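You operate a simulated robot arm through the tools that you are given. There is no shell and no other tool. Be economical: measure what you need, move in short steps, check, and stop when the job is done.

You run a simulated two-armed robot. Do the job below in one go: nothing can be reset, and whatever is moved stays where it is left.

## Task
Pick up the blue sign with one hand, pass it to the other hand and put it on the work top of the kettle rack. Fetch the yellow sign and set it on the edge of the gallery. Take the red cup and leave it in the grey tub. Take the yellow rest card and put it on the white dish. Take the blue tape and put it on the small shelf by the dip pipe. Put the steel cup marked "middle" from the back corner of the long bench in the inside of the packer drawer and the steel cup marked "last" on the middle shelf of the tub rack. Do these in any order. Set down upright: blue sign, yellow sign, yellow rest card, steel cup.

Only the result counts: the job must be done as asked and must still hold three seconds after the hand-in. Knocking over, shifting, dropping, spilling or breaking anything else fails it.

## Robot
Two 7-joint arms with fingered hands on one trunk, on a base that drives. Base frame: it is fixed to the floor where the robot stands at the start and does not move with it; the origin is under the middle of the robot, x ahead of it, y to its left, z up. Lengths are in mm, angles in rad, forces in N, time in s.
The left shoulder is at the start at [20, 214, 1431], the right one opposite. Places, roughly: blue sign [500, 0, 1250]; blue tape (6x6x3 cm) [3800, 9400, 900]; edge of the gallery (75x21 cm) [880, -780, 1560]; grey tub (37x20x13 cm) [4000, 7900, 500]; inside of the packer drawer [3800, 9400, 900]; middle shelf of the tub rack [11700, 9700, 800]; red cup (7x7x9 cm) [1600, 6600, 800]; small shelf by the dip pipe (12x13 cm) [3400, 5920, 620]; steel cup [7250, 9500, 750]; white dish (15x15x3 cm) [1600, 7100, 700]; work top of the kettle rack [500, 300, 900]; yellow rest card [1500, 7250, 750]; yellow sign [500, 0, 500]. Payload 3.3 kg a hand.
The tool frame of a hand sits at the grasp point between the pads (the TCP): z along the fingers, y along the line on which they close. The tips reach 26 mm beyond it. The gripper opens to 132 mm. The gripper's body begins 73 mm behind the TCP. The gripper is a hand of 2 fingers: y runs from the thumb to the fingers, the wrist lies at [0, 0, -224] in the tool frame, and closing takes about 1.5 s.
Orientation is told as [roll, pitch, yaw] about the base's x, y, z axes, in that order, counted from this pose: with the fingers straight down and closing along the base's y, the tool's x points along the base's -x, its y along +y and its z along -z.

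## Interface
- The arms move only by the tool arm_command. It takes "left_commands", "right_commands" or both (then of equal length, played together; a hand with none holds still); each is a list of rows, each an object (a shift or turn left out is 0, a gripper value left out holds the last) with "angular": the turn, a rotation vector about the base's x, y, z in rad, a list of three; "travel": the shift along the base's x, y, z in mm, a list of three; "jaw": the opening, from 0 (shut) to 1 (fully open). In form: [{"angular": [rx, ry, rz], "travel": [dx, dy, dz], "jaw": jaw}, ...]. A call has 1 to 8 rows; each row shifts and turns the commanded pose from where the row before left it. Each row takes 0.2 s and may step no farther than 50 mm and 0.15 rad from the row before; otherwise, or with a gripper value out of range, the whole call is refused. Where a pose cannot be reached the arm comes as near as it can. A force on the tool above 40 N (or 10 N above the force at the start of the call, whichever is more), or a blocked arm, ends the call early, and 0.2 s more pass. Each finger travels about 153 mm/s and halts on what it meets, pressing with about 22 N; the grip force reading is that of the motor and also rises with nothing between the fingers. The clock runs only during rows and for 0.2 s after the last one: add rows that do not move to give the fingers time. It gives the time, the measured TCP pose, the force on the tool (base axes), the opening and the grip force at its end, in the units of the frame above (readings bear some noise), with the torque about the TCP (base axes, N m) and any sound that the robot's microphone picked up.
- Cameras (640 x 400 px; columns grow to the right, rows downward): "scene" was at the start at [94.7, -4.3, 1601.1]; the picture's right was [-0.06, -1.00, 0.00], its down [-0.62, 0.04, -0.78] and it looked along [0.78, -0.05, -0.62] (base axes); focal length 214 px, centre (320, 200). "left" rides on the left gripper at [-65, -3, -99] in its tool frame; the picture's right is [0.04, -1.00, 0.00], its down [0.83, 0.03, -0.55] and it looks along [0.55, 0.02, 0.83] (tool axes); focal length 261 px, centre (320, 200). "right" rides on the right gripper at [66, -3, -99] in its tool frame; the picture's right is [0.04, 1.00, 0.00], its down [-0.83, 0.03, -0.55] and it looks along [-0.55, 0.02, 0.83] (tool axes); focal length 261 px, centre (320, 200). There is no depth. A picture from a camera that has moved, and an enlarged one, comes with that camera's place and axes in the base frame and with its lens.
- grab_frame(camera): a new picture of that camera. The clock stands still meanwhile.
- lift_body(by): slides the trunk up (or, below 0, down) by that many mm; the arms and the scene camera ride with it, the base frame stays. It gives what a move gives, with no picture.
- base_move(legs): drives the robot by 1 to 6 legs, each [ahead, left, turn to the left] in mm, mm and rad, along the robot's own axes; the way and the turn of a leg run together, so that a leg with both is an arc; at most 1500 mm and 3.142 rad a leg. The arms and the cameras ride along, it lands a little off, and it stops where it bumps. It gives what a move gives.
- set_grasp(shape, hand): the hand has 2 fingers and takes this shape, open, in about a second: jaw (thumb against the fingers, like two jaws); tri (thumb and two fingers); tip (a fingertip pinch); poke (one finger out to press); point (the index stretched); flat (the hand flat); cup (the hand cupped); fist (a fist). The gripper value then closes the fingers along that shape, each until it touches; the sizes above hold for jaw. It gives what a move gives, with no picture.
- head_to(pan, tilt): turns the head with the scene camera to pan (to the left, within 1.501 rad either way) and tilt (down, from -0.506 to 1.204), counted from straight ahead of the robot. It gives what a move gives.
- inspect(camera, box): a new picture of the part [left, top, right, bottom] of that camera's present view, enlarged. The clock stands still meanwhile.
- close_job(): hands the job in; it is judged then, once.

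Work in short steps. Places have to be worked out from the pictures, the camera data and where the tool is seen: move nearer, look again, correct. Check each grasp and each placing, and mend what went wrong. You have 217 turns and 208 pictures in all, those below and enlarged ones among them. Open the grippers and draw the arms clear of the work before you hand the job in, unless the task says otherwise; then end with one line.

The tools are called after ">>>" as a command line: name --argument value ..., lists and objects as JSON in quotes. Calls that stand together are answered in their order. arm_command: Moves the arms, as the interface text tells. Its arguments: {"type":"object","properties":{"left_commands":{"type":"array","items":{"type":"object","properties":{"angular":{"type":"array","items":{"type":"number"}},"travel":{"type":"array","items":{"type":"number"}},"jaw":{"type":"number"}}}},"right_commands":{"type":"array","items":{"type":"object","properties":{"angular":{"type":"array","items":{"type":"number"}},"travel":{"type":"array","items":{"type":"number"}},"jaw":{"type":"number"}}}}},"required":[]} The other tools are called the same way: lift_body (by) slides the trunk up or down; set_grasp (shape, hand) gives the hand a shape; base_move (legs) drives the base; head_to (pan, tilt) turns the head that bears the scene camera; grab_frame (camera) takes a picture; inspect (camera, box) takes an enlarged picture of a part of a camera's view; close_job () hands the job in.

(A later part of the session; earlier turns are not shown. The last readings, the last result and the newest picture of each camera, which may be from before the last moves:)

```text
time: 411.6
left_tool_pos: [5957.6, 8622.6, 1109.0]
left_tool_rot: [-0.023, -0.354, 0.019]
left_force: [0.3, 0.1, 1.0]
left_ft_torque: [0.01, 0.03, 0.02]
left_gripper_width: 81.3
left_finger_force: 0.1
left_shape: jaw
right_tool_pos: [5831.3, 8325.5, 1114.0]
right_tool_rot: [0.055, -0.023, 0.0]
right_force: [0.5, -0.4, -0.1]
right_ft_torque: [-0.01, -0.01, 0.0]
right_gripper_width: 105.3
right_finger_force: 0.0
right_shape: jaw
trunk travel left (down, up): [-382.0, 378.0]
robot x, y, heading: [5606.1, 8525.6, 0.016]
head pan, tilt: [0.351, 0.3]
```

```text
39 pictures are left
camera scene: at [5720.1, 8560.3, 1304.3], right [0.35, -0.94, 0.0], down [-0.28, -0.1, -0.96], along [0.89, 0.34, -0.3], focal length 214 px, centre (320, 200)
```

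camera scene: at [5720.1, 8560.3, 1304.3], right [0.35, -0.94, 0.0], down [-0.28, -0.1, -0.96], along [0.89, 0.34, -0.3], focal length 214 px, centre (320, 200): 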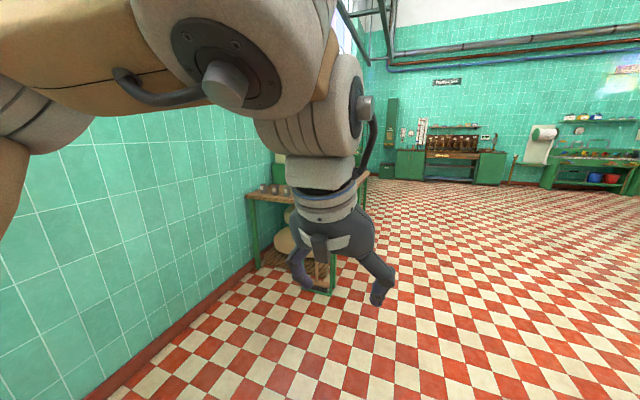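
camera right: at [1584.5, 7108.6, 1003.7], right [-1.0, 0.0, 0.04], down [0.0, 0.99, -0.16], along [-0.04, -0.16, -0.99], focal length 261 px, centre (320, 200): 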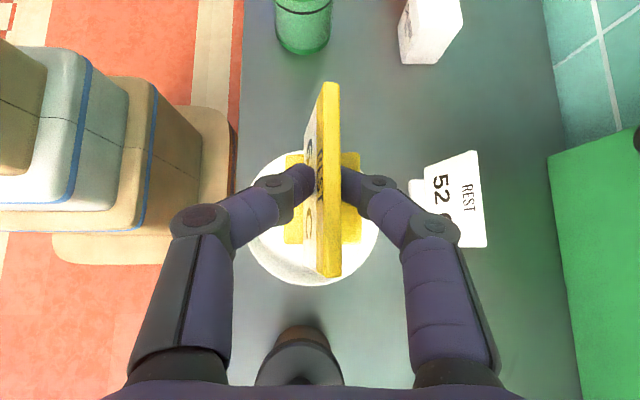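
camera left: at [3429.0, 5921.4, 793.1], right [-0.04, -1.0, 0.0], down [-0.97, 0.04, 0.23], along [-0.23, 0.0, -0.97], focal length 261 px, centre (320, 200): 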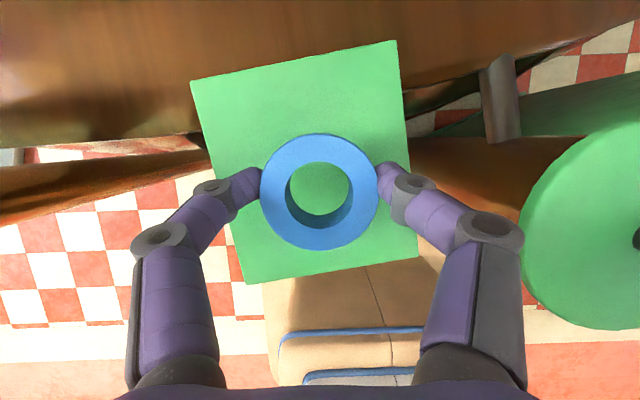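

The long bench starts near x≈7150, y 9100–9880. I move up to its west end and look for the cups.

>>> base_move --legs '[[700, 350, -0.016], [300, 330, 0]]'

>>> head_to --pan 0.25 --tilt 0.6

>>> grab_frame --camera "scene"

```text
time: 418.1
left_tool_pos: [6962.9, 9303.1, 1108.8]
left_tool_rot: [-0.023, -0.351, 0.002]
left_force: [0.0, 0.9, -1.0]
left_ft_torque: [0.0, 0.01, -0.02]
left_gripper_width: 81.5
left_finger_force: 0.1
left_shape: jaw
right_tool_pos: [6831.3, 9009.3, 1114.2]
right_tool_rot: [0.054, -0.021, -0.015]
right_force: [-0.4, 0.5, 0.1]
right_ft_torque: [-0.03, 0.04, 0.02]
right_gripper_width: 105.2
right_finger_force: 0.1
right_shape: jaw
trunk travel left (down, up): [-382.0, 378.0]
robot x, y, heading: [6607.5, 9210.5, -0.008]
head pan, tilt: [0.351, 0.3]
```

```text
time: 418.9
left_tool_pos: [6961.6, 9303.1, 1108.9]
left_tool_rot: [-0.024, -0.353, 0.001]
left_force: [-0.1, 0.1, 0.3]
left_ft_torque: [0.05, -0.01, -0.01]
left_gripper_width: 81.4
left_finger_force: 0.0
left_shape: jaw
right_tool_pos: [6829.7, 9009.7, 1114.0]
right_tool_rot: [0.055, -0.021, -0.015]
right_force: [0.3, 0.0, 0.7]
right_ft_torque: [-0.03, -0.03, -0.01]
right_gripper_width: 105.2
right_finger_force: 0.1
right_shape: jaw
trunk travel left (down, up): [-382.0, 378.0]
robot x, y, heading: [6608.5, 9210.0, -0.007]
head pan, tilt: [0.25, 0.6]
```

```text
38 pictures are left
camera scene: at [6720.8, 9235.1, 1276.9], right [0.24, -0.97, 0.0], down [-0.55, -0.14, -0.83], along [0.8, 0.2, -0.56], focal length 214 px, centre (320, 200)
```

scene: 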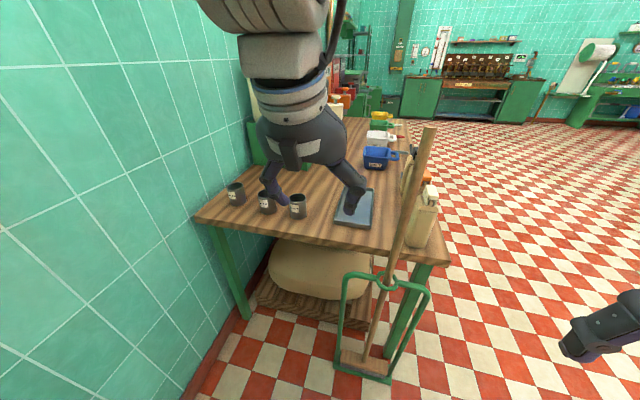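

Three labelled steel cups stand near the bench's west edge. I zoom in to read them.

>>> inspect --camera "scene" --box '[215, 175, 319, 240]'

```text
6.15 times, centred on (267, 208) of scene
camera zoom: at [6720.8, 9235.1, 1276.9], right [0.24, -0.97, 0.0], down [-0.55, -0.14, -0.83], along [0.8, 0.2, -0.56], focal length 1320 px, centre (646, 154)
```

zoom: 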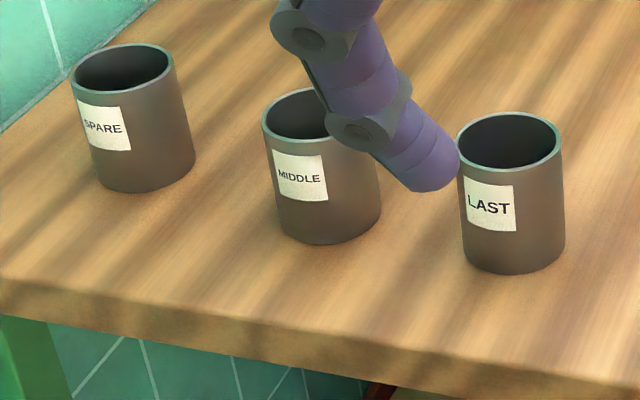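

From left to right: SPARE, MIDDLE, LAST. The wall limits my left elbow, so I'll take MIDDLE with the right hand, standing turned 0.6 rad left, with the left hand raised and tucked in.

>>> arm_command --left_commands '[{"travel": [0, -20, 40]}, {"travel": [0, -20, 40]}, {"travel": [0, -20, 40]}, {"travel": [0, 0, 40]}, {}]'

>>> base_move --legs '[[100, 225, 0], [215, 5, 0.607]]'

>>> arm_command --right_commands '[{"travel": [38, 25, -10], "angular": [0, 0, 0]}, {"travel": [38, 25, -20]}, {"travel": [38, 25, -20]}, {"travel": [38, 25, -20]}, {"travel": [38, 25, -20]}, {}]'

>>> grab_frame --camera "right"

```text
time: 420.1
left_tool_pos: [6976.2, 9245.6, 1222.8]
left_tool_rot: [-0.029, -0.355, 0.003]
left_force: [0.3, -1.2, -0.6]
left_ft_torque: [0.0, 0.01, 0.02]
left_gripper_width: 81.7
left_finger_force: 0.2
left_shape: jaw
left hand out of reach, approached as far as the arm can: row 3, 4
right_tool_pos: [6830.2, 9009.3, 1113.4]
right_tool_rot: [0.053, -0.022, -0.015]
right_force: [0.3, 0.7, -0.6]
right_ft_torque: [0.01, 0.02, 0.02]
right_gripper_width: 105.2
right_finger_force: 0.0
right_shape: jaw
trunk travel left (down, up): [-382.0, 378.0]
robot x, y, heading: [6607.0, 9211.9, -0.009]
head pan, tilt: [0.25, 0.6]
```

```text
time: 423.6
left_tool_pos: [7195.2, 9741.9, 1221.5]
left_tool_rot: [-0.031, -0.355, 0.613]
left_force: [-0.1, 0.4, 0.4]
left_ft_torque: [-0.04, 0.02, 0.0]
left_gripper_width: 81.7
left_finger_force: 0.1
left_shape: jaw
right_tool_pos: [7209.1, 9464.2, 1114.8]
right_tool_rot: [0.054, -0.024, 0.59]
right_force: [0.7, 0.1, 0.6]
right_ft_torque: [0.01, 0.04, -0.03]
right_gripper_width: 105.6
right_finger_force: 0.1
right_shape: jaw
trunk travel left (down, up): [-382.0, 378.0]
robot x, y, heading: [6908.0, 9504.2, 0.601]
head pan, tilt: [0.25, 0.6]
```

```text
time: 425.0
left_tool_pos: [7194.9, 9742.6, 1223.0]
left_tool_rot: [-0.031, -0.356, 0.613]
left_force: [-0.5, 0.7, 0.9]
left_ft_torque: [-0.04, 0.04, -0.01]
left_gripper_width: 81.4
left_finger_force: 0.1
left_shape: jaw
right_tool_pos: [7394.3, 9493.7, 1020.3]
right_tool_rot: [0.056, -0.029, 0.592]
right_force: [0.7, -0.4, -0.3]
right_ft_torque: [0.0, -0.03, 0.01]
right_gripper_width: 105.4
right_finger_force: 0.0
right_shape: jaw
right hand out of reach, approached as far as the arm can: row 1, 2, 3, 4, 5
trunk travel left (down, up): [-382.0, 378.0]
robot x, y, heading: [6906.3, 9504.3, 0.595]
head pan, tilt: [0.25, 0.6]
```

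```text
36 pictures are left
camera right: at [7340.8, 9449.9, 1117.0], right [-0.59, 0.81, 0.06], down [0.68, 0.46, 0.58], along [0.44, 0.38, -0.82], focal length 261 px, centre (320, 200)
```

right: 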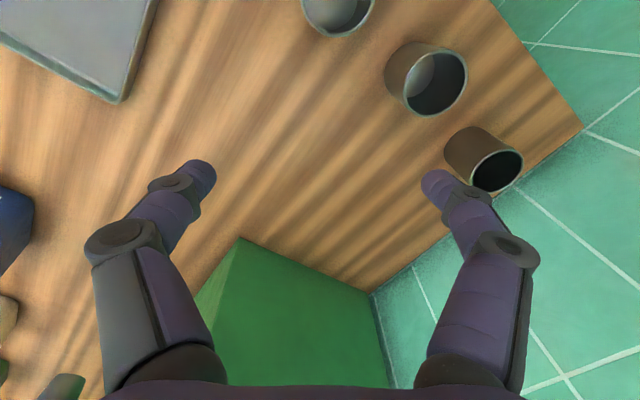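

The MIDDLE cup's rim is at about (7312, 9590). I move above it and take one check picture on the way down.

>>> arm_command --right_commands '[{"travel": [-25, 33, -15], "jaw": 0.72}, {"travel": [-26, 33, -20]}, {"travel": [-26, 32, -20]}, {"travel": [0, 0, -35]}, {}]'

>>> grab_frame --camera "right"

```text
time: 426.2
left_tool_pos: [7195.4, 9743.4, 1221.8]
left_tool_rot: [-0.031, -0.352, 0.612]
left_force: [0.2, 0.3, -0.3]
left_ft_torque: [0.01, -0.01, 0.0]
left_gripper_width: 81.9
left_finger_force: 0.0
left_shape: jaw
right_tool_pos: [7327.7, 9526.1, 938.5]
right_tool_rot: [0.054, -0.024, 0.591]
right_force: [-0.6, 0.6, -0.6]
right_ft_torque: [0.0, 0.03, -0.02]
right_gripper_width: 95.2
right_finger_force: 0.0
right_shape: jaw
right hand out of reach, approached as far as the arm can: row 1, 2, 3
trunk travel left (down, up): [-382.0, 378.0]
robot x, y, heading: [6910.4, 9505.4, 0.602]
head pan, tilt: [0.25, 0.6]
```

```text
35 pictures are left
camera right: at [7275.2, 9482.2, 1034.3], right [-0.59, 0.81, 0.05], down [0.68, 0.46, 0.57], along [0.44, 0.38, -0.82], focal length 261 px, centre (320, 200)
```

right: 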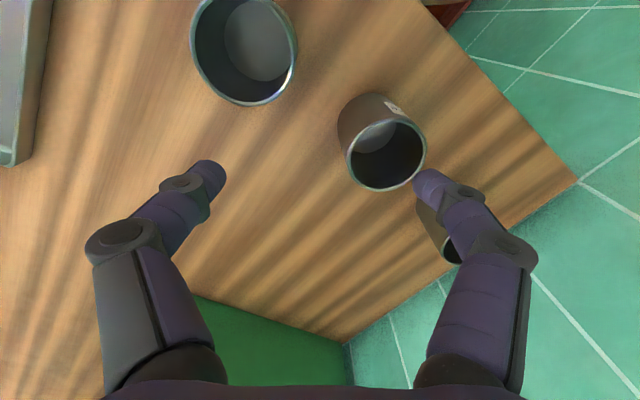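

The arm won't come further inward, but turning the base 0.185 rad left swings the hand right over the MIDDLE cup (7315, 9604; rim z≈815).

>>> base_move --legs '[[0, 0, 0.185]]'

>>> grab_frame --camera "right"

```text
time: 427.3
left_tool_pos: [7145.7, 9790.8, 1221.9]
left_tool_rot: [-0.03, -0.353, 0.8]
left_force: [-0.7, 0.6, -0.1]
left_ft_torque: [0.02, 0.0, 0.0]
left_gripper_width: 81.6
left_finger_force: 0.0
left_shape: jaw
right_tool_pos: [7317.5, 9603.9, 937.7]
right_tool_rot: [0.054, -0.023, 0.778]
right_force: [-0.5, -0.5, -0.2]
right_ft_torque: [0.01, 0.02, 0.0]
right_gripper_width: 95.6
right_finger_force: 0.1
right_shape: jaw
trunk travel left (down, up): [-382.0, 378.0]
robot x, y, heading: [6907.8, 9503.9, 0.788]
head pan, tilt: [0.25, 0.6]
```

```text
34 pictures are left
camera right: at [7273.2, 9550.8, 1034.6], right [-0.73, 0.68, 0.05], down [0.58, 0.58, 0.57], along [0.36, 0.45, -0.82], focal length 261 px, centre (320, 200)
```

right: 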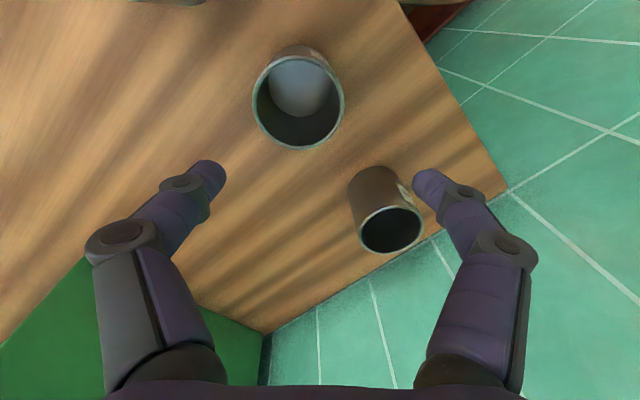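

Just a 14 mm correction; then I descend to z≈780 and close.

>>> arm_command --right_commands '[{"travel": [-1, -14, -20]}, {"travel": [0, 0, -45]}, {"travel": [0, 0, -45]}, {"travel": [0, 0, -45]}, {}, {"jaw": 0.0}, {}, {}]'

>>> grab_frame --camera "right"

```text
time: 428.2
left_tool_pos: [7144.1, 9791.4, 1222.9]
left_tool_rot: [-0.034, -0.355, 0.801]
left_force: [0.8, 0.1, 0.2]
left_ft_torque: [0.02, 0.04, 0.0]
left_gripper_width: 81.8
left_finger_force: 0.1
left_shape: jaw
right_tool_pos: [7317.1, 9591.3, 807.2]
right_tool_rot: [0.061, -0.033, 0.777]
right_force: [-2.7, -3.1, 27.3]
right_ft_torque: [-1.34, -1.16, -0.21]
right_gripper_width: 95.0
right_finger_force: 0.0
right_shape: jaw
right hand out of reach, approached as far as the arm can: row 4
trunk travel left (down, up): [-382.0, 378.0]
robot x, y, heading: [6912.2, 9505.2, 0.783]
head pan, tilt: [0.25, 0.6]
stopped in row 4 (right hand): the force on the tool passed its limit at 79 N (the readings are from after the stop); the commanded pose is now the measured one
```

```text
33 pictures are left
camera right: at [7272.0, 9537.1, 903.2], right [-0.73, 0.68, 0.06], down [0.58, 0.57, 0.58], along [0.36, 0.46, -0.81], focal length 261 px, centre (320, 200)
```

right: 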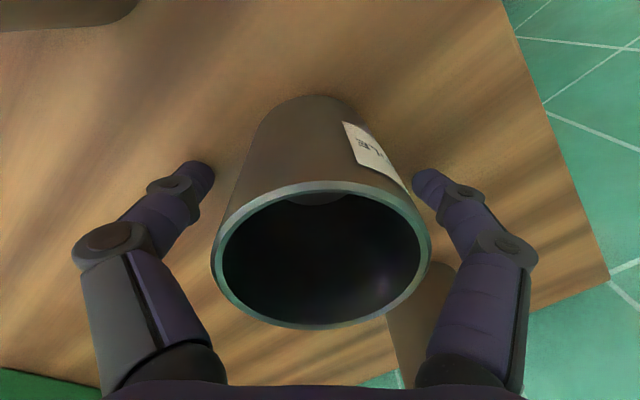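

A fingertip touched the bench (top ≈778), so the cup stands 778–862. I raise 7 mm and close.

>>> arm_command --right_commands '[{"travel": [0, 0, 8]}, {}, {"jaw": 0.0}, {}, {}, {}]'

>>> arm_command --right_commands '[{"travel": [0, 0, 15]}, {"travel": [0, 0, 30]}, {"travel": [0, 0, 40]}, {"travel": [0, 0, 40]}, {}]'

>>> grab_frame --camera "right"

```text
time: 429.6
left_tool_pos: [7145.9, 9791.0, 1222.4]
left_tool_rot: [-0.033, -0.355, 0.799]
left_force: [0.1, 0.6, -0.5]
left_ft_torque: [0.04, -0.04, 0.01]
left_gripper_width: 81.6
left_finger_force: 0.1
left_shape: jaw
right_tool_pos: [7318.0, 9590.7, 812.7]
right_tool_rot: [0.06, -0.03, 0.776]
right_force: [-1.0, 0.7, -0.5]
right_ft_torque: [0.0, 0.01, 0.02]
right_gripper_width: 49.4
right_finger_force: 21.5
right_shape: jaw
trunk travel left (down, up): [-382.0, 378.0]
robot x, y, heading: [6910.0, 9505.3, 0.791]
head pan, tilt: [0.25, 0.6]
```

```text
time: 430.9
left_tool_pos: [7147.1, 9791.6, 1221.3]
left_tool_rot: [-0.032, -0.353, 0.799]
left_force: [-0.6, -0.3, -0.1]
left_ft_torque: [0.03, 0.0, 0.0]
left_gripper_width: 81.7
left_finger_force: 0.1
left_shape: jaw
right_tool_pos: [7316.7, 9590.4, 936.6]
right_tool_rot: [0.062, -0.031, 0.778]
right_force: [-0.3, 0.3, -0.6]
right_ft_torque: [-0.01, 0.0, 0.02]
right_gripper_width: 49.5
right_finger_force: 21.6
right_shape: jaw
trunk travel left (down, up): [-382.0, 378.0]
robot x, y, heading: [6906.2, 9508.8, 0.789]
head pan, tilt: [0.25, 0.6]
```

```text
32 pictures are left
camera right: at [7273.7, 9536.4, 1034.0], right [-0.73, 0.68, 0.06], down [0.58, 0.57, 0.58], along [0.36, 0.46, -0.81], focal length 261 px, centre (320, 200)
```

right: 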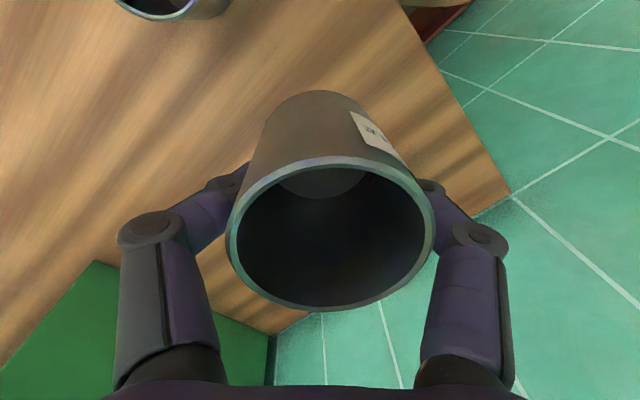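

MIDDLE is held securely (49 mm). For LAST I'll use the left hand at heading 0: retract the right hand first (a broom pole stands nearby), then reposition the base.

>>> arm_command --right_commands '[{"travel": [-18, -18, 20]}, {"travel": [-25, -25, 20]}, {"travel": [-28, -28, 20]}, {}]'

>>> base_move --legs '[[-120, -63, 0], [0, 0, -0.789]]'

>>> arm_command --left_commands '[{"travel": [10, 10, -45], "jaw": 0.7}, {"travel": [15, 10, -45]}, {"travel": [15, 10, -45]}, {"travel": [10, 10, -45]}, {"travel": [10, 10, -45]}, {}]'

>>> grab_frame --camera "left"

```text
time: 431.9
left_tool_pos: [7146.8, 9792.4, 1221.7]
left_tool_rot: [-0.033, -0.354, 0.799]
left_force: [-0.8, 0.4, 0.1]
left_ft_torque: [-0.02, 0.01, 0.0]
left_gripper_width: 81.7
left_finger_force: 0.1
left_shape: jaw
right_tool_pos: [7245.6, 9518.0, 998.0]
right_tool_rot: [0.06, -0.029, 0.778]
right_force: [0.6, 0.0, -1.7]
right_ft_torque: [-0.01, 0.02, -0.02]
right_gripper_width: 49.5
right_finger_force: 21.4
right_shape: jaw
trunk travel left (down, up): [-382.0, 378.0]
robot x, y, heading: [6911.3, 9503.8, 0.785]
head pan, tilt: [0.25, 0.6]
```

```text
time: 433.8
left_tool_pos: [7129.6, 9640.6, 1222.2]
left_tool_rot: [-0.038, -0.356, 0.71]
left_force: [-0.4, -0.2, 0.3]
left_ft_torque: [0.01, 0.01, 0.01]
left_gripper_width: 81.7
left_finger_force: 0.3
left_shape: jaw
right_tool_pos: [7204.2, 9359.8, 998.7]
right_tool_rot: [0.057, -0.029, 0.688]
right_force: [0.7, 0.5, 0.0]
right_ft_torque: [-0.02, -0.01, 0.0]
right_gripper_width: 49.3
right_finger_force: 21.7
right_shape: jaw
trunk travel left (down, up): [-382.0, 378.0]
robot x, y, heading: [6868.9, 9377.3, 0.695]
head pan, tilt: [0.25, 0.6]
stopped in leg 2: the robot was blocked; the commanded pose is now the measured one
```

```text
time: 435.2
left_tool_pos: [7188.9, 9690.5, 995.6]
left_tool_rot: [-0.036, -0.355, 0.71]
left_force: [-0.5, 0.3, -0.1]
left_ft_torque: [-0.02, 0.01, 0.01]
left_gripper_width: 91.9
left_finger_force: 0.0
left_shape: jaw
right_tool_pos: [7204.2, 9358.6, 998.2]
right_tool_rot: [0.058, -0.031, 0.687]
right_force: [0.3, 0.3, -1.2]
right_ft_torque: [-0.01, -0.03, -0.01]
right_gripper_width: 49.1
right_finger_force: 21.3
right_shape: jaw
trunk travel left (down, up): [-382.0, 378.0]
robot x, y, heading: [6871.9, 9373.7, 0.694]
head pan, tilt: [0.25, 0.6]
```

```text
31 pictures are left
camera left: at [7209.2, 9708.4, 1112.8], right [0.61, -0.79, 0.02], down [-0.77, -0.59, 0.23], along [-0.17, -0.16, -0.97], focal length 261 px, centre (320, 200)
```

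left: 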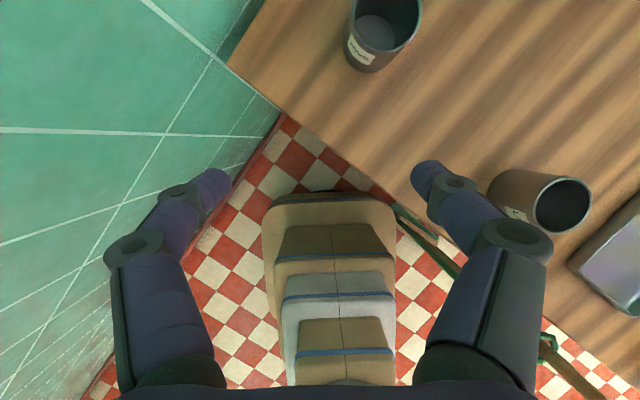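

The turn was blocked, probably the base corner near the broom stand. I move away from it first, then turn to heading 0 and look.

>>> base_move --legs '[[-100, 83, 0], [0, 0, -0.694]]'

>>> head_to --pan -0.1 --tilt 0.8

>>> grab_frame --camera "scene"

```text
time: 438.4
left_tool_pos: [7185.4, 9408.3, 997.4]
left_tool_rot: [-0.034, -0.356, 0.01]
left_force: [-0.7, -0.1, -0.4]
left_ft_torque: [0.0, 0.03, 0.02]
left_gripper_width: 91.7
left_finger_force: 0.1
left_shape: jaw
right_tool_pos: [6985.1, 9146.7, 997.7]
right_tool_rot: [0.059, -0.029, -0.014]
right_force: [0.3, 0.0, -1.4]
right_ft_torque: [0.0, -0.04, -0.01]
right_gripper_width: 49.1
right_finger_force: 21.7
right_shape: jaw
trunk travel left (down, up): [-382.0, 378.0]
robot x, y, heading: [6738.6, 9374.3, -0.001]
head pan, tilt: [0.25, 0.6]
```

```text
time: 439.2
left_tool_pos: [7187.0, 9409.6, 997.2]
left_tool_rot: [-0.032, -0.355, 0.01]
left_force: [-0.1, -0.2, -0.9]
left_ft_torque: [0.0, 0.02, 0.01]
left_gripper_width: 92.3
left_finger_force: 0.0
left_shape: jaw
right_tool_pos: [6985.5, 9146.3, 998.1]
right_tool_rot: [0.06, -0.03, -0.013]
right_force: [-0.1, -0.7, -0.9]
right_ft_torque: [-0.02, -0.02, 0.05]
right_gripper_width: 49.5
right_finger_force: 22.6
right_shape: jaw
trunk travel left (down, up): [-382.0, 378.0]
robot x, y, heading: [6739.5, 9372.1, -0.002]
head pan, tilt: [-0.099, 0.799]
```

```text
30 pictures are left
camera scene: at [6847.0, 9365.9, 1260.0], right [-0.1, -0.99, 0.0], down [-0.71, 0.07, -0.7], along [0.69, -0.07, -0.72], focal length 214 px, centre (320, 200)
```

scene: 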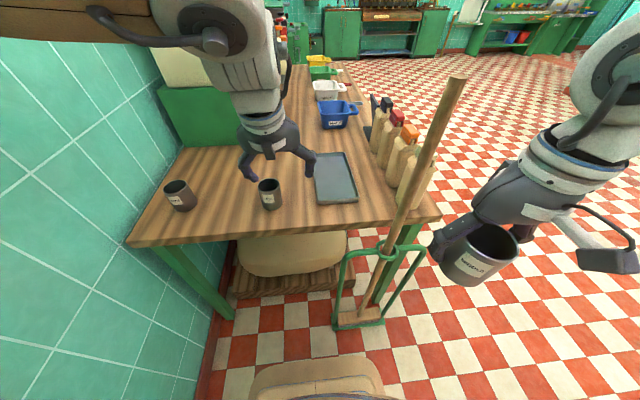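

The stand and broom are untouched. LAST is at about (7305, 9470). I advance 108 mm (base front stays short of the stand) and bring the left hand over the cup.

>>> base_move --legs '[[108, 0, 0]]'

>>> arm_command --left_commands '[{"travel": [4, 30, -10]}, {"travel": [4, 30, -20]}, {"travel": [0, 0, -30]}, {}]'

>>> grab_frame --camera "left"

```text
time: 440.4
left_tool_pos: [7297.8, 9408.3, 996.6]
left_tool_rot: [-0.033, -0.354, 0.011]
left_force: [1.1, 0.4, -0.2]
left_ft_torque: [-0.02, 0.03, -0.01]
left_gripper_width: 92.0
left_finger_force: 0.2
left_shape: jaw
right_tool_pos: [7096.6, 9143.9, 997.7]
right_tool_rot: [0.058, -0.03, -0.014]
right_force: [-0.2, -1.0, -1.0]
right_ft_torque: [-0.02, 0.03, -0.02]
right_gripper_width: 49.3
right_finger_force: 21.8
right_shape: jaw
trunk travel left (down, up): [-382.0, 378.0]
robot x, y, heading: [6846.3, 9374.8, -0.0]
head pan, tilt: [-0.099, 0.799]
```

```text
time: 441.4
left_tool_pos: [7302.7, 9468.6, 937.3]
left_tool_rot: [-0.034, -0.355, 0.01]
left_force: [-0.3, -0.2, 0.1]
left_ft_torque: [0.01, -0.04, 0.01]
left_gripper_width: 92.4
left_finger_force: 0.1
left_shape: jaw
right_tool_pos: [7094.3, 9145.2, 997.9]
right_tool_rot: [0.059, -0.03, -0.014]
right_force: [-0.5, 0.9, -0.9]
right_ft_torque: [0.0, -0.04, -0.01]
right_gripper_width: 49.3
right_finger_force: 21.9
right_shape: jaw
trunk travel left (down, up): [-382.0, 378.0]
robot x, y, heading: [6856.8, 9377.3, -0.004]
head pan, tilt: [-0.099, 0.799]
```

```text
29 pictures are left
camera left: at [7330.2, 9469.0, 1054.1], right [-0.04, -1.0, 0.02], down [-0.97, 0.04, 0.23], along [-0.23, -0.01, -0.97], focal length 261 px, centre (320, 200)
```

left: 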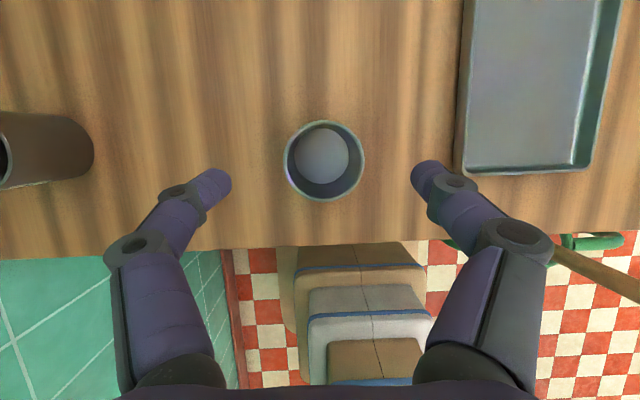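

Well aligned; the cup is at (7315, 9464). I lower to z≈815 and close.

>>> arm_command --left_commands '[{"travel": [10, -5, -40]}, {"travel": [0, 0, -45]}, {"travel": [0, 0, -36]}, {}, {"jaw": 0.0}, {}, {}, {}]'

>>> arm_command --left_commands '[{"travel": [0, 0, 15]}, {"travel": [0, 0, 30]}, {"travel": [0, 0, 45]}, {"travel": [0, 0, 45]}, {"travel": [-30, 0, 30]}, {}]'

>>> grab_frame --camera "left"

```text
time: 443.2
left_tool_pos: [7314.5, 9464.6, 817.7]
left_tool_rot: [-0.032, -0.354, 0.01]
left_force: [0.1, -0.4, -0.2]
left_ft_torque: [-0.02, -0.01, 0.0]
left_gripper_width: 50.0
left_finger_force: 21.7
left_shape: jaw
right_tool_pos: [7095.5, 9144.0, 997.8]
right_tool_rot: [0.06, -0.031, -0.014]
right_force: [-0.5, -0.6, -0.7]
right_ft_torque: [0.0, 0.0, 0.03]
right_gripper_width: 49.6
right_finger_force: 22.1
right_shape: jaw
trunk travel left (down, up): [-382.0, 378.0]
robot x, y, heading: [6850.2, 9377.1, -0.007]
head pan, tilt: [-0.099, 0.799]
```

```text
time: 444.6
left_tool_pos: [7287.0, 9462.8, 981.6]
left_tool_rot: [-0.032, -0.356, 0.01]
left_force: [0.9, 0.3, -1.3]
left_ft_torque: [0.0, -0.01, 0.0]
left_gripper_width: 49.6
left_finger_force: 21.4
left_shape: jaw
right_tool_pos: [7096.1, 9145.0, 997.4]
right_tool_rot: [0.062, -0.03, -0.015]
right_force: [0.4, 0.3, -0.7]
right_ft_torque: [-0.01, 0.03, 0.0]
right_gripper_width: 49.3
right_finger_force: 21.7
right_shape: jaw
trunk travel left (down, up): [-382.0, 378.0]
robot x, y, heading: [6847.9, 9374.9, 0.001]
head pan, tilt: [-0.099, 0.799]
```

```text
28 pictures are left
camera left: at [7314.1, 9463.7, 1097.4], right [-0.04, -1.0, 0.02], down [-0.97, 0.04, 0.23], along [-0.23, -0.01, -0.97], focal length 261 px, centre (320, 200)
```

left: 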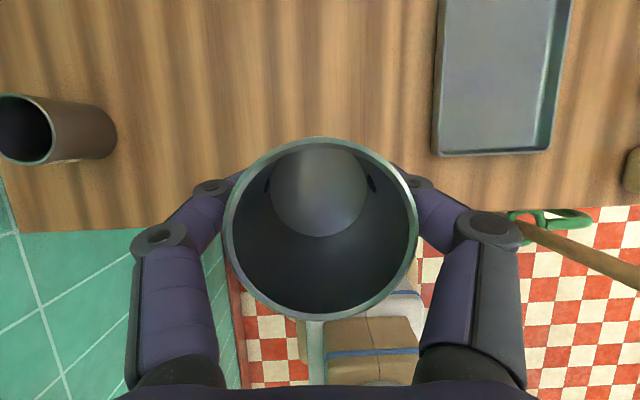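

Both cups are held: MIDDLE in the right hand, LAST in the left. The tub rack is to the east; I drive round the bench along y≈8450 and look.

>>> base_move --legs '[[-250, 0, 0], [0, -925, 0], [1500, 0, 0], [1500, 0, 0], [500, 0, 0]]'

>>> head_to --pan 0.45 --tilt 0.25

>>> grab_frame --camera "scene"

```text
time: 467.5
left_tool_pos: [10552.0, 8494.5, 980.6]
left_tool_rot: [-0.034, -0.353, -0.001]
left_force: [-0.2, -0.7, -1.1]
left_ft_torque: [0.01, -0.03, -0.02]
left_gripper_width: 50.0
left_finger_force: 22.3
left_shape: jaw
right_tool_pos: [10358.1, 8179.1, 997.5]
right_tool_rot: [0.06, -0.029, -0.021]
right_force: [0.0, 0.1, -1.6]
right_ft_torque: [-0.02, 0.01, -0.02]
right_gripper_width: 49.3
right_finger_force: 22.2
right_shape: jaw
trunk travel left (down, up): [-382.0, 378.0]
robot x, y, heading: [10115.3, 8407.8, -0.009]
head pan, tilt: [-0.099, 0.799]
```

```text
time: 468.5
left_tool_pos: [10551.6, 8495.0, 980.8]
left_tool_rot: [-0.032, -0.353, -0.001]
left_force: [0.0, -0.4, -1.5]
left_ft_torque: [0.0, 0.0, -0.03]
left_gripper_width: 49.9
left_finger_force: 21.4
left_shape: jaw
right_tool_pos: [10358.0, 8178.8, 997.7]
right_tool_rot: [0.06, -0.028, -0.023]
right_force: [0.2, -0.2, -1.3]
right_ft_torque: [0.02, 0.0, -0.01]
right_gripper_width: 49.4
right_finger_force: 21.7
right_shape: jaw
trunk travel left (down, up): [-382.0, 378.0]
robot x, y, heading: [10117.5, 8411.8, -0.014]
head pan, tilt: [0.45, 0.25]
```

```text
27 pictures are left
camera scene: at [10225.6, 8449.2, 1309.0], right [0.42, -0.91, 0.0], down [-0.22, -0.1, -0.97], along [0.88, 0.41, -0.25], focal length 214 px, centre (320, 200)
```

scene: 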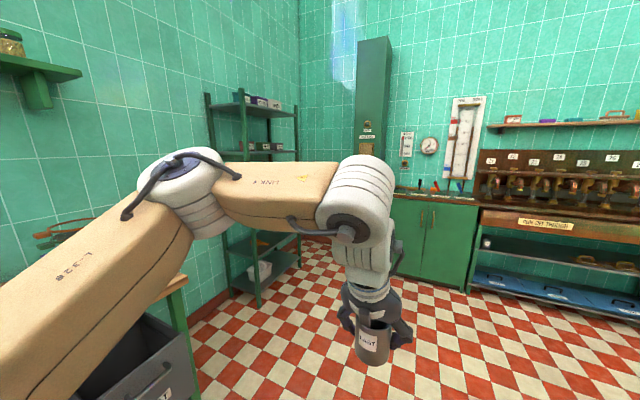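

The green tub rack stands by the north wall, its front near y≈9590, x 11400–12270. I go in front of it and face north.

>>> base_move --legs '[[1000, 0, 0], [750, 450, 0], [0, 0, 1.585]]'

>>> head_to --pan 0.0 --tilt 0.35

>>> grab_frame --camera "scene"

```text
time: 481.7
left_tool_pos: [11769.2, 9265.5, 980.9]
left_tool_rot: [-0.033, -0.356, 1.587]
left_force: [-0.3, 0.4, -0.5]
left_ft_torque: [-0.02, 0.0, 0.0]
left_gripper_width: 49.3
left_finger_force: 22.3
left_shape: jaw
right_tool_pos: [12088.3, 9077.6, 998.5]
right_tool_rot: [0.059, -0.03, 1.562]
right_force: [0.2, -0.2, -0.9]
right_ft_torque: [0.03, -0.02, -0.01]
right_gripper_width: 48.9
right_finger_force: 21.8
right_shape: jaw
trunk travel left (down, up): [-382.0, 378.0]
robot x, y, heading: [11865.4, 8826.1, 1.573]
head pan, tilt: [0.45, 0.25]
```

```text
time: 482.6
left_tool_pos: [11769.2, 9265.8, 980.9]
left_tool_rot: [-0.034, -0.355, 1.583]
left_force: [0.1, -0.5, 0.7]
left_ft_torque: [0.03, 0.0, 0.02]
left_gripper_width: 49.8
left_finger_force: 22.7
left_shape: jaw
right_tool_pos: [12088.9, 9076.1, 998.6]
right_tool_rot: [0.059, -0.029, 1.561]
right_force: [-0.2, 0.3, -0.7]
right_ft_torque: [0.02, -0.05, 0.0]
right_gripper_width: 49.2
right_finger_force: 22.3
right_shape: jaw
trunk travel left (down, up): [-382.0, 378.0]
robot x, y, heading: [11864.6, 8830.4, 1.573]
head pan, tilt: [0.0, 0.351]
```

```text
26 pictures are left
camera scene: at [11859.8, 8951.6, 1299.6], right [1.0, 0.0, 0.0], down [0.0, -0.34, -0.94], along [0.0, 0.94, -0.34], focal length 214 px, centre (320, 200)
```

scene: 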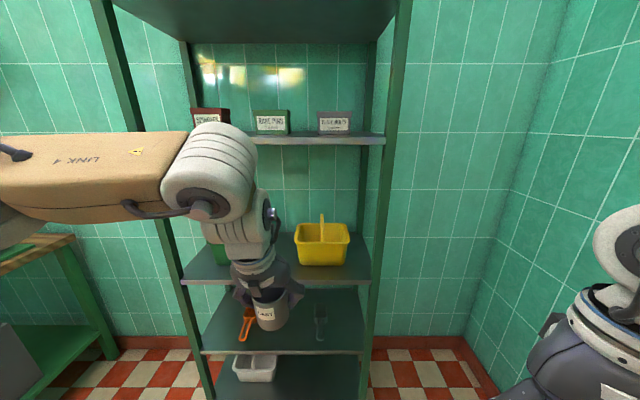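

The middle shelf (z≈800, front y≈9540) has a free spot at about (11690, 9600), left of the yellow caddy. I draw the right hand aside, turn slightly left so my forearm clears the rack's post, and lower the cup to entry height.

>>> arm_command --left_commands '[{"travel": [0, 0, -40]}, {"travel": [0, 0, -40]}, {"travel": [0, 0, -30]}, {}]' --right_commands '[{"travel": [25, -20, 0]}, {"travel": [25, -20, 0]}, {"travel": [25, -10, 0]}, {}]'

>>> base_move --legs '[[200, -29, 0], [0, 0, 0.247]]'

>>> grab_frame --camera "left"

>>> grab_frame --camera "scene"

```text
time: 483.6
left_tool_pos: [11770.1, 9265.8, 870.8]
left_tool_rot: [-0.036, -0.356, 1.586]
left_force: [0.3, 0.1, -0.7]
left_ft_torque: [0.01, -0.04, 0.01]
left_gripper_width: 49.3
left_finger_force: 21.5
left_shape: jaw
right_tool_pos: [12134.5, 9047.9, 1020.3]
right_tool_rot: [0.061, -0.029, 1.56]
right_force: [-0.2, -0.1, -0.4]
right_ft_torque: [0.0, 0.0, 0.02]
right_gripper_width: 48.8
right_finger_force: 22.0
right_shape: jaw
right hand out of reach, approached as far as the arm can: row 1, 2, 3
trunk travel left (down, up): [-382.0, 378.0]
robot x, y, heading: [11861.7, 8822.8, 1.576]
head pan, tilt: [0.0, 0.351]
```

```text
time: 486.1
left_tool_pos: [11694.8, 9430.3, 870.5]
left_tool_rot: [-0.035, -0.354, 1.832]
left_force: [-0.2, 0.1, -1.1]
left_ft_torque: [-0.03, 0.02, 0.03]
left_gripper_width: 49.6
left_finger_force: 22.6
left_shape: jaw
right_tool_pos: [12099.7, 9308.7, 1020.4]
right_tool_rot: [0.06, -0.029, 1.809]
right_force: [0.2, 0.9, -0.3]
right_ft_torque: [0.02, -0.01, 0.0]
right_gripper_width: 48.9
right_finger_force: 22.4
right_shape: jaw
trunk travel left (down, up): [-382.0, 378.0]
robot x, y, heading: [11888.5, 9034.3, 1.819]
head pan, tilt: [0.0, 0.351]
```

```text
25 pictures are left
camera left: at [11687.1, 9456.0, 987.0], right [0.98, 0.21, 0.02], down [0.2, -0.95, 0.23], along [0.06, -0.22, -0.97], focal length 261 px, centre (320, 200)
```

left: 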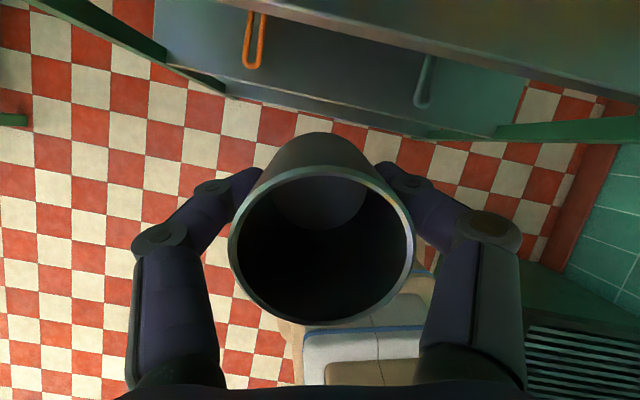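

```text
24 pictures are left
camera scene: at [11858.4, 9148.6, 1299.6], right [0.97, 0.25, 0.0], down [0.08, -0.33, -0.94], along [-0.23, 0.91, -0.34], focal length 214 px, centre (320, 200)
```

scene: 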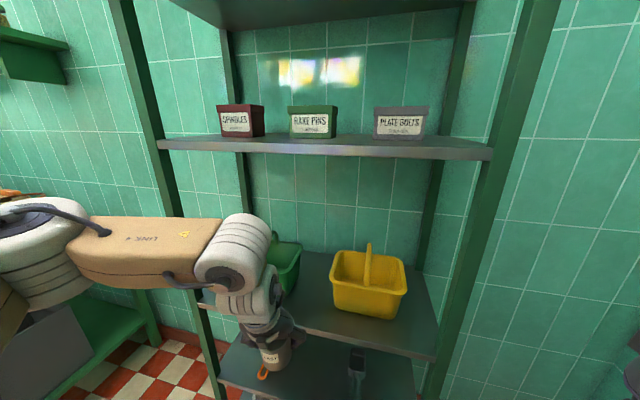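

The spot between the green and yellow caddies at about (11695, 9600) is free. I advance 165 mm with the base and check.

>>> base_move --legs '[[162, -41, 0]]'

>>> grab_frame --camera "left"

>>> inspect --camera "scene" --box '[140, 180, 440, 390]'

```text
time: 487.5
left_tool_pos: [11694.8, 9599.0, 870.8]
left_tool_rot: [-0.032, -0.355, 1.832]
left_force: [-0.6, 0.6, -1.0]
left_ft_torque: [0.0, -0.02, 0.03]
left_gripper_width: 49.4
left_finger_force: 21.8
left_shape: jaw
right_tool_pos: [12100.5, 9478.8, 1019.4]
right_tool_rot: [0.06, -0.03, 1.808]
right_force: [-0.3, 0.4, -2.2]
right_ft_torque: [-0.01, -0.01, -0.02]
right_gripper_width: 48.8
right_finger_force: 21.7
right_shape: jaw
trunk travel left (down, up): [-382.0, 378.0]
robot x, y, heading: [11887.9, 9197.2, 1.817]
head pan, tilt: [0.0, 0.351]
```

```text
23 pictures are left
camera left: at [11687.5, 9625.5, 986.6], right [0.98, 0.21, 0.02], down [0.2, -0.95, 0.23], along [0.06, -0.22, -0.97], focal length 261 px, centre (320, 200)
```

left: 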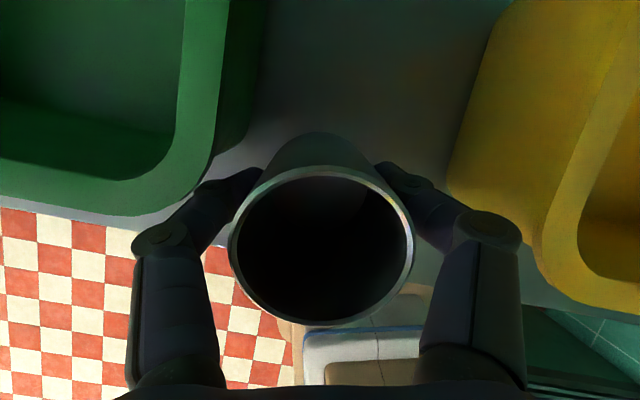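

```text
1.90 times, centred on (290, 285) of scene
camera zoom: at [11858.7, 9318.2, 1299.4], right [0.97, 0.25, 0.0], down [0.08, -0.33, -0.94], along [-0.23, 0.91, -0.34], focal length 408 px, centre (377, 38)
```

zoom: 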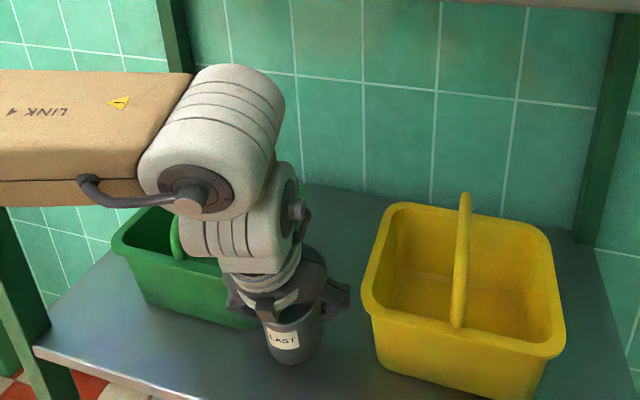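

The gap between the caddies is narrow at hand height, so I'll set the cup near the front strip instead: I move back 29 mm to y≈9570, then lower.

>>> arm_command --left_commands '[{"travel": [1, -29, 0]}, {"travel": [0, 0, -12]}, {"travel": [0, 0, -8]}, {}]'

>>> grab_frame --camera "left"

>>> inspect --camera "scene" --box '[200, 290, 380, 390]'

```text
time: 488.5
left_tool_pos: [11695.1, 9570.4, 851.1]
left_tool_rot: [-0.033, -0.357, 1.833]
left_force: [0.2, -0.4, -1.4]
left_ft_torque: [0.02, -0.02, 0.01]
left_gripper_width: 49.4
left_finger_force: 22.4
left_shape: jaw
right_tool_pos: [12099.4, 9476.4, 1020.1]
right_tool_rot: [0.06, -0.029, 1.808]
right_force: [0.2, 0.2, -0.7]
right_ft_torque: [-0.02, -0.01, -0.02]
right_gripper_width: 49.0
right_finger_force: 22.4
right_shape: jaw
trunk travel left (down, up): [-382.0, 378.0]
robot x, y, heading: [11889.2, 9198.0, 1.815]
head pan, tilt: [0.0, 0.351]
```

```text
21 pictures are left
camera left: at [11688.0, 9596.0, 967.3], right [0.98, 0.21, 0.02], down [0.2, -0.95, 0.23], along [0.06, -0.22, -0.97], focal length 261 px, centre (320, 200)
```

left: 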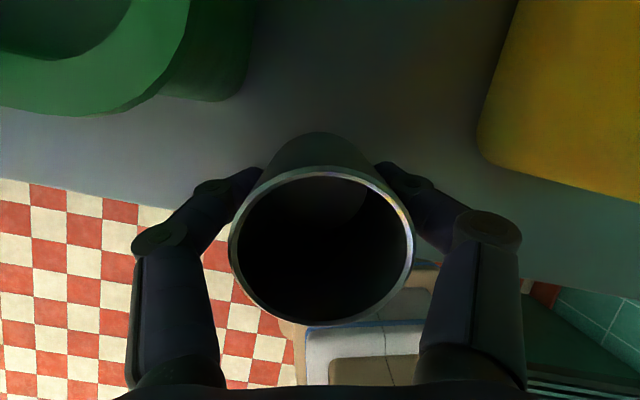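

```text
3.56 times, centred on (290, 340) of scene
camera zoom: at [11858.7, 9316.9, 1299.6], right [0.97, 0.25, 0.0], down [0.08, -0.33, -0.94], along [-0.23, 0.91, -0.34], focal length 763 px, centre (427, -298)
```

zoom: 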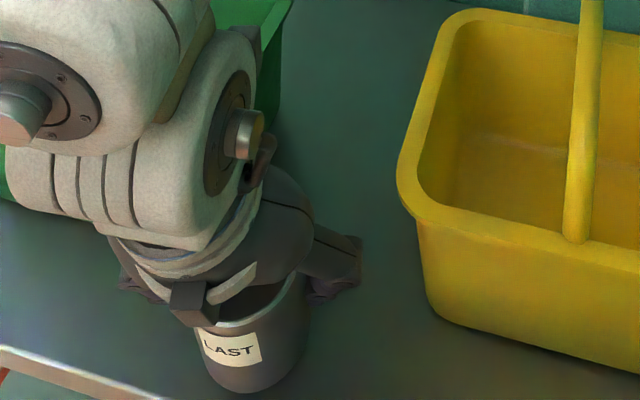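

Clear on all sides; the cup will stand about 15 mm inside the front edge. I lower to contact.

>>> arm_command --left_commands '[{"travel": [0, 3, -4]}, {"travel": [0, 0, -4]}, {"travel": [0, 0, -3]}, {}]'

>>> arm_command --left_commands '[{"travel": [0, 0, -3]}, {"travel": [0, 0, -3]}, {}]'

```text
time: 489.5
left_tool_pos: [11695.6, 9573.2, 839.2]
left_tool_rot: [-0.035, -0.353, 1.833]
left_force: [-0.2, 0.5, 1.0]
left_ft_torque: [-0.03, 0.02, -0.01]
left_gripper_width: 49.4
left_finger_force: 21.5
left_shape: jaw
right_tool_pos: [12099.2, 9478.3, 1019.8]
right_tool_rot: [0.059, -0.03, 1.808]
right_force: [0.0, -0.5, -1.0]
right_ft_torque: [0.03, -0.03, -0.01]
right_gripper_width: 48.9
right_finger_force: 21.9
right_shape: jaw
trunk travel left (down, up): [-382.0, 378.0]
robot x, y, heading: [11885.8, 9199.4, 1.821]
head pan, tilt: [0.0, 0.351]
```

```text
time: 490.3
left_tool_pos: [11696.4, 9573.3, 834.6]
left_tool_rot: [-0.035, -0.36, 1.832]
left_force: [-1.2, 2.7, 19.9]
left_ft_torque: [0.07, 0.03, -0.01]
left_gripper_width: 49.8
left_finger_force: 22.2
left_shape: jaw
right_tool_pos: [12100.5, 9476.3, 1021.4]
right_tool_rot: [0.058, -0.032, 1.808]
right_force: [0.9, -0.1, -1.0]
right_ft_torque: [0.02, -0.03, 0.04]
right_gripper_width: 48.7
right_finger_force: 22.1
right_shape: jaw
trunk travel left (down, up): [-382.0, 378.0]
robot x, y, heading: [11891.8, 9196.0, 1.818]
head pan, tilt: [0.0, 0.351]
```

Firm contact. I relieve, open, and slide the hand straight back along its own direction.

>>> arm_command --left_commands '[{"travel": [0, 0, 2]}, {"jaw": 0.62}, {}, {}, {"travel": [5, -20, 4]}, {"travel": [8, -30, 4]}, {"travel": [10, -40, 5]}, {}]'

>>> base_move --legs '[[-250, 0, 0]]'

>>> inspect --camera "scene" --box '[180, 230, 420, 370]'

```text
time: 492.1
left_tool_pos: [11718.7, 9482.8, 848.9]
left_tool_rot: [-0.033, -0.354, 1.833]
left_force: [-1.1, 0.0, -0.2]
left_ft_torque: [-0.04, 0.03, 0.0]
left_gripper_width: 81.5
left_finger_force: 0.0
left_shape: jaw
right_tool_pos: [12099.7, 9477.2, 1019.1]
right_tool_rot: [0.06, -0.029, 1.808]
right_force: [-0.4, -0.3, -0.4]
right_ft_torque: [0.04, 0.01, 0.0]
right_gripper_width: 49.1
right_finger_force: 22.0
right_shape: jaw
trunk travel left (down, up): [-382.0, 378.0]
robot x, y, heading: [11892.2, 9198.0, 1.822]
head pan, tilt: [0.0, 0.351]
```

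```text
time: 493.9
left_tool_pos: [11774.2, 9255.0, 846.9]
left_tool_rot: [-0.035, -0.351, 1.835]
left_force: [-0.1, 0.1, -0.5]
left_ft_torque: [0.0, -0.05, 0.01]
left_gripper_width: 81.6
left_finger_force: 0.0
left_shape: jaw
right_tool_pos: [12154.9, 9252.3, 1018.1]
right_tool_rot: [0.06, -0.019, 1.811]
right_force: [0.5, 0.8, -1.2]
right_ft_torque: [-0.02, 0.02, 0.01]
right_gripper_width: 49.0
right_finger_force: 21.6
right_shape: jaw
trunk travel left (down, up): [-382.0, 378.0]
robot x, y, heading: [11945.8, 8966.9, 1.828]
head pan, tilt: [0.0, 0.351]
stopped in leg 1: the robot was blocked; the commanded pose is now the measured one
```

```text
2.67 times, centred on (300, 300) of scene
camera zoom: at [11913.5, 9091.8, 1298.9], right [0.97, 0.25, 0.0], down [0.09, -0.34, -0.94], along [-0.23, 0.91, -0.35], focal length 572 px, centre (373, -67)
```

zoom: 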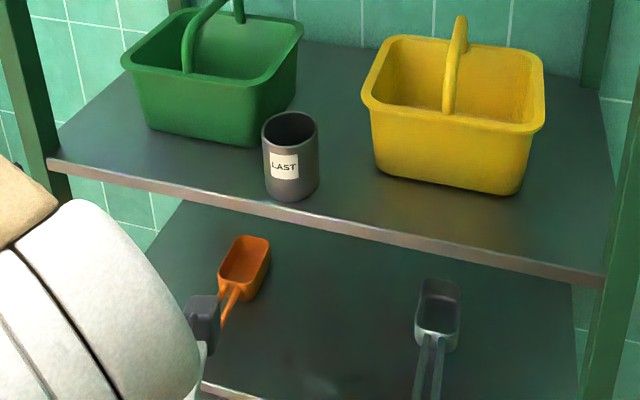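

LAST stands well on the middle shelf. Now MIDDLE goes to the packer: I move off, turn west and drive back along the aisle.

>>> base_move --legs '[[0, 250, 0], [-200, 0, 0], [0, 0, 1.314], [0, 250, 0], [1500, 0, 0], [1500, 0, 0]]'

>>> base_move --legs '[[1500, 0, 0], [1500, 0, 0], [1000, 0, 0], [600, -80, 0]]'

```text
time: 515.8
left_tool_pos: [8413.5, 8372.4, 848.3]
left_tool_rot: [-0.034, -0.353, -3.123]
left_force: [0.6, 0.5, -0.3]
left_ft_torque: [0.01, 0.0, 0.01]
left_gripper_width: 81.4
left_finger_force: 0.1
left_shape: jaw
right_tool_pos: [8511.1, 8741.6, 1019.9]
right_tool_rot: [0.061, -0.025, 3.138]
right_force: [-0.2, -0.1, -1.0]
right_ft_torque: [-0.02, 0.01, 0.0]
right_gripper_width: 48.7
right_finger_force: 22.0
right_shape: jaw
trunk travel left (down, up): [-382.0, 378.0]
robot x, y, heading: [8727.0, 8468.7, -3.138]
head pan, tilt: [0.0, 0.351]
```

```text
time: 538.1
left_tool_pos: [3801.2, 8453.3, 848.1]
left_tool_rot: [-0.032, -0.356, -3.137]
left_force: [0.2, 0.0, -0.8]
left_ft_torque: [0.04, 0.01, -0.02]
left_gripper_width: 81.5
left_finger_force: 0.1
left_shape: jaw
right_tool_pos: [3902.4, 8822.4, 1018.2]
right_tool_rot: [0.059, -0.025, 3.123]
right_force: [-0.1, -0.1, -0.8]
right_ft_torque: [0.0, -0.01, 0.0]
right_gripper_width: 48.7
right_finger_force: 22.2
right_shape: jaw
trunk travel left (down, up): [-382.0, 378.0]
robot x, y, heading: [4122.6, 8547.3, 3.138]
head pan, tilt: [0.0, 0.351]
```

At the west end I'll set the cup on the free part of the packer bench, then re-grip it with the left hand, which can reach the drawer past the fridge. I position and raise the left hand clear.

>>> base_move --legs '[[790, 0, 0], [0, 0, -1.567]]'

>>> arm_command --left_commands '[{"travel": [0, -5, 45]}, {"travel": [0, -5, 45]}, {"travel": [0, -5, 45]}, {"travel": [0, -5, 45]}, {"travel": [0, -5, 45]}, {"travel": [0, -5, 45]}, {"travel": [0, 0, 45]}, {}]'

>>> base_move --legs '[[440, 0, 0]]'

>>> head_to --pan -0.45 --tilt 0.65

>>> grab_frame --camera "scene"

```text
time: 546.2
left_tool_pos: [3240.3, 8876.8, 848.5]
left_tool_rot: [-0.032, -0.354, 1.56]
left_force: [-0.1, -0.5, 0.1]
left_ft_torque: [0.02, 0.0, -0.01]
left_gripper_width: 81.6
left_finger_force: 0.1
left_shape: jaw
right_tool_pos: [3606.3, 8768.5, 1019.0]
right_tool_rot: [0.062, -0.026, 1.539]
right_force: [0.2, 0.2, -1.2]
right_ft_torque: [0.0, 0.02, 0.03]
right_gripper_width: 48.7
right_finger_force: 21.1
right_shape: jaw
trunk travel left (down, up): [-382.0, 378.0]
robot x, y, heading: [3330.3, 8556.4, 1.544]
head pan, tilt: [0.0, 0.351]
```

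```text
time: 548.0
left_tool_pos: [3239.2, 8845.8, 1161.6]
left_tool_rot: [-0.034, -0.354, 1.56]
left_force: [1.0, 0.5, 0.3]
left_ft_torque: [0.04, -0.01, -0.01]
left_gripper_width: 81.3
left_finger_force: 0.0
left_shape: jaw
right_tool_pos: [3606.4, 8770.3, 1019.7]
right_tool_rot: [0.061, -0.025, 1.537]
right_force: [0.0, -0.1, -0.6]
right_ft_torque: [0.04, -0.02, 0.01]
right_gripper_width: 48.5
right_finger_force: 22.0
right_shape: jaw
trunk travel left (down, up): [-382.0, 378.0]
robot x, y, heading: [3331.6, 8555.0, 1.55]
head pan, tilt: [0.0, 0.351]
```

```text
time: 550.6
left_tool_pos: [3251.5, 9262.8, 1163.0]
left_tool_rot: [-0.032, -0.356, 1.558]
left_force: [0.5, -0.5, 0.9]
left_ft_torque: [0.01, -0.01, 0.0]
left_gripper_width: 81.7
left_finger_force: 0.1
left_shape: jaw
right_tool_pos: [3617.6, 9184.4, 1017.8]
right_tool_rot: [0.063, -0.027, 1.533]
right_force: [-1.3, -0.4, -1.2]
right_ft_torque: [0.04, 0.02, -0.03]
right_gripper_width: 48.7
right_finger_force: 21.5
right_shape: jaw
trunk travel left (down, up): [-382.0, 378.0]
robot x, y, heading: [3338.0, 8974.2, 1.549]
head pan, tilt: [0.0, 0.351]
stopped in leg 1: the robot was blocked; the commanded pose is now the measured one
```

```text
time: 551.5
left_tool_pos: [3248.8, 9278.2, 1156.8]
left_tool_rot: [-0.038, -0.339, 1.561]
left_force: [-0.8, 3.4, -0.7]
left_ft_torque: [-0.28, -0.07, 0.02]
left_gripper_width: 81.7
left_finger_force: 0.0
left_shape: jaw
right_tool_pos: [3618.3, 9194.2, 1015.5]
right_tool_rot: [0.052, -0.007, 1.536]
right_force: [-0.6, 3.0, -0.4]
right_ft_torque: [-0.26, -0.07, 0.03]
right_gripper_width: 48.0
right_finger_force: 21.9
right_shape: jaw
trunk travel left (down, up): [-382.0, 378.0]
robot x, y, heading: [3341.4, 8972.8, 1.547]
head pan, tilt: [-0.45, 0.649]
```

```text
18 pictures are left
camera scene: at [3377.4, 9099.8, 1270.6], right [0.89, -0.46, 0.01], down [-0.27, -0.55, -0.79], along [0.37, 0.7, -0.61], focal length 214 px, centre (320, 200)
```

scene: 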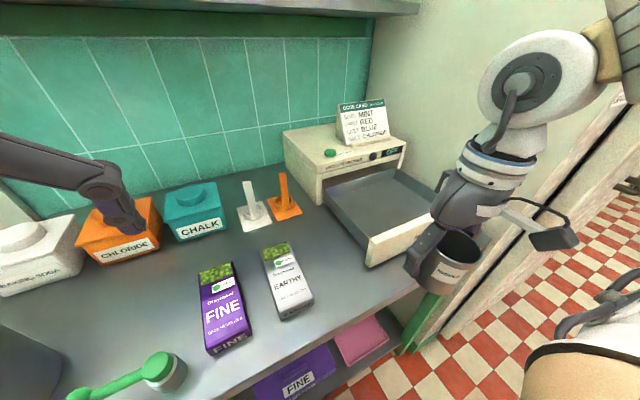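

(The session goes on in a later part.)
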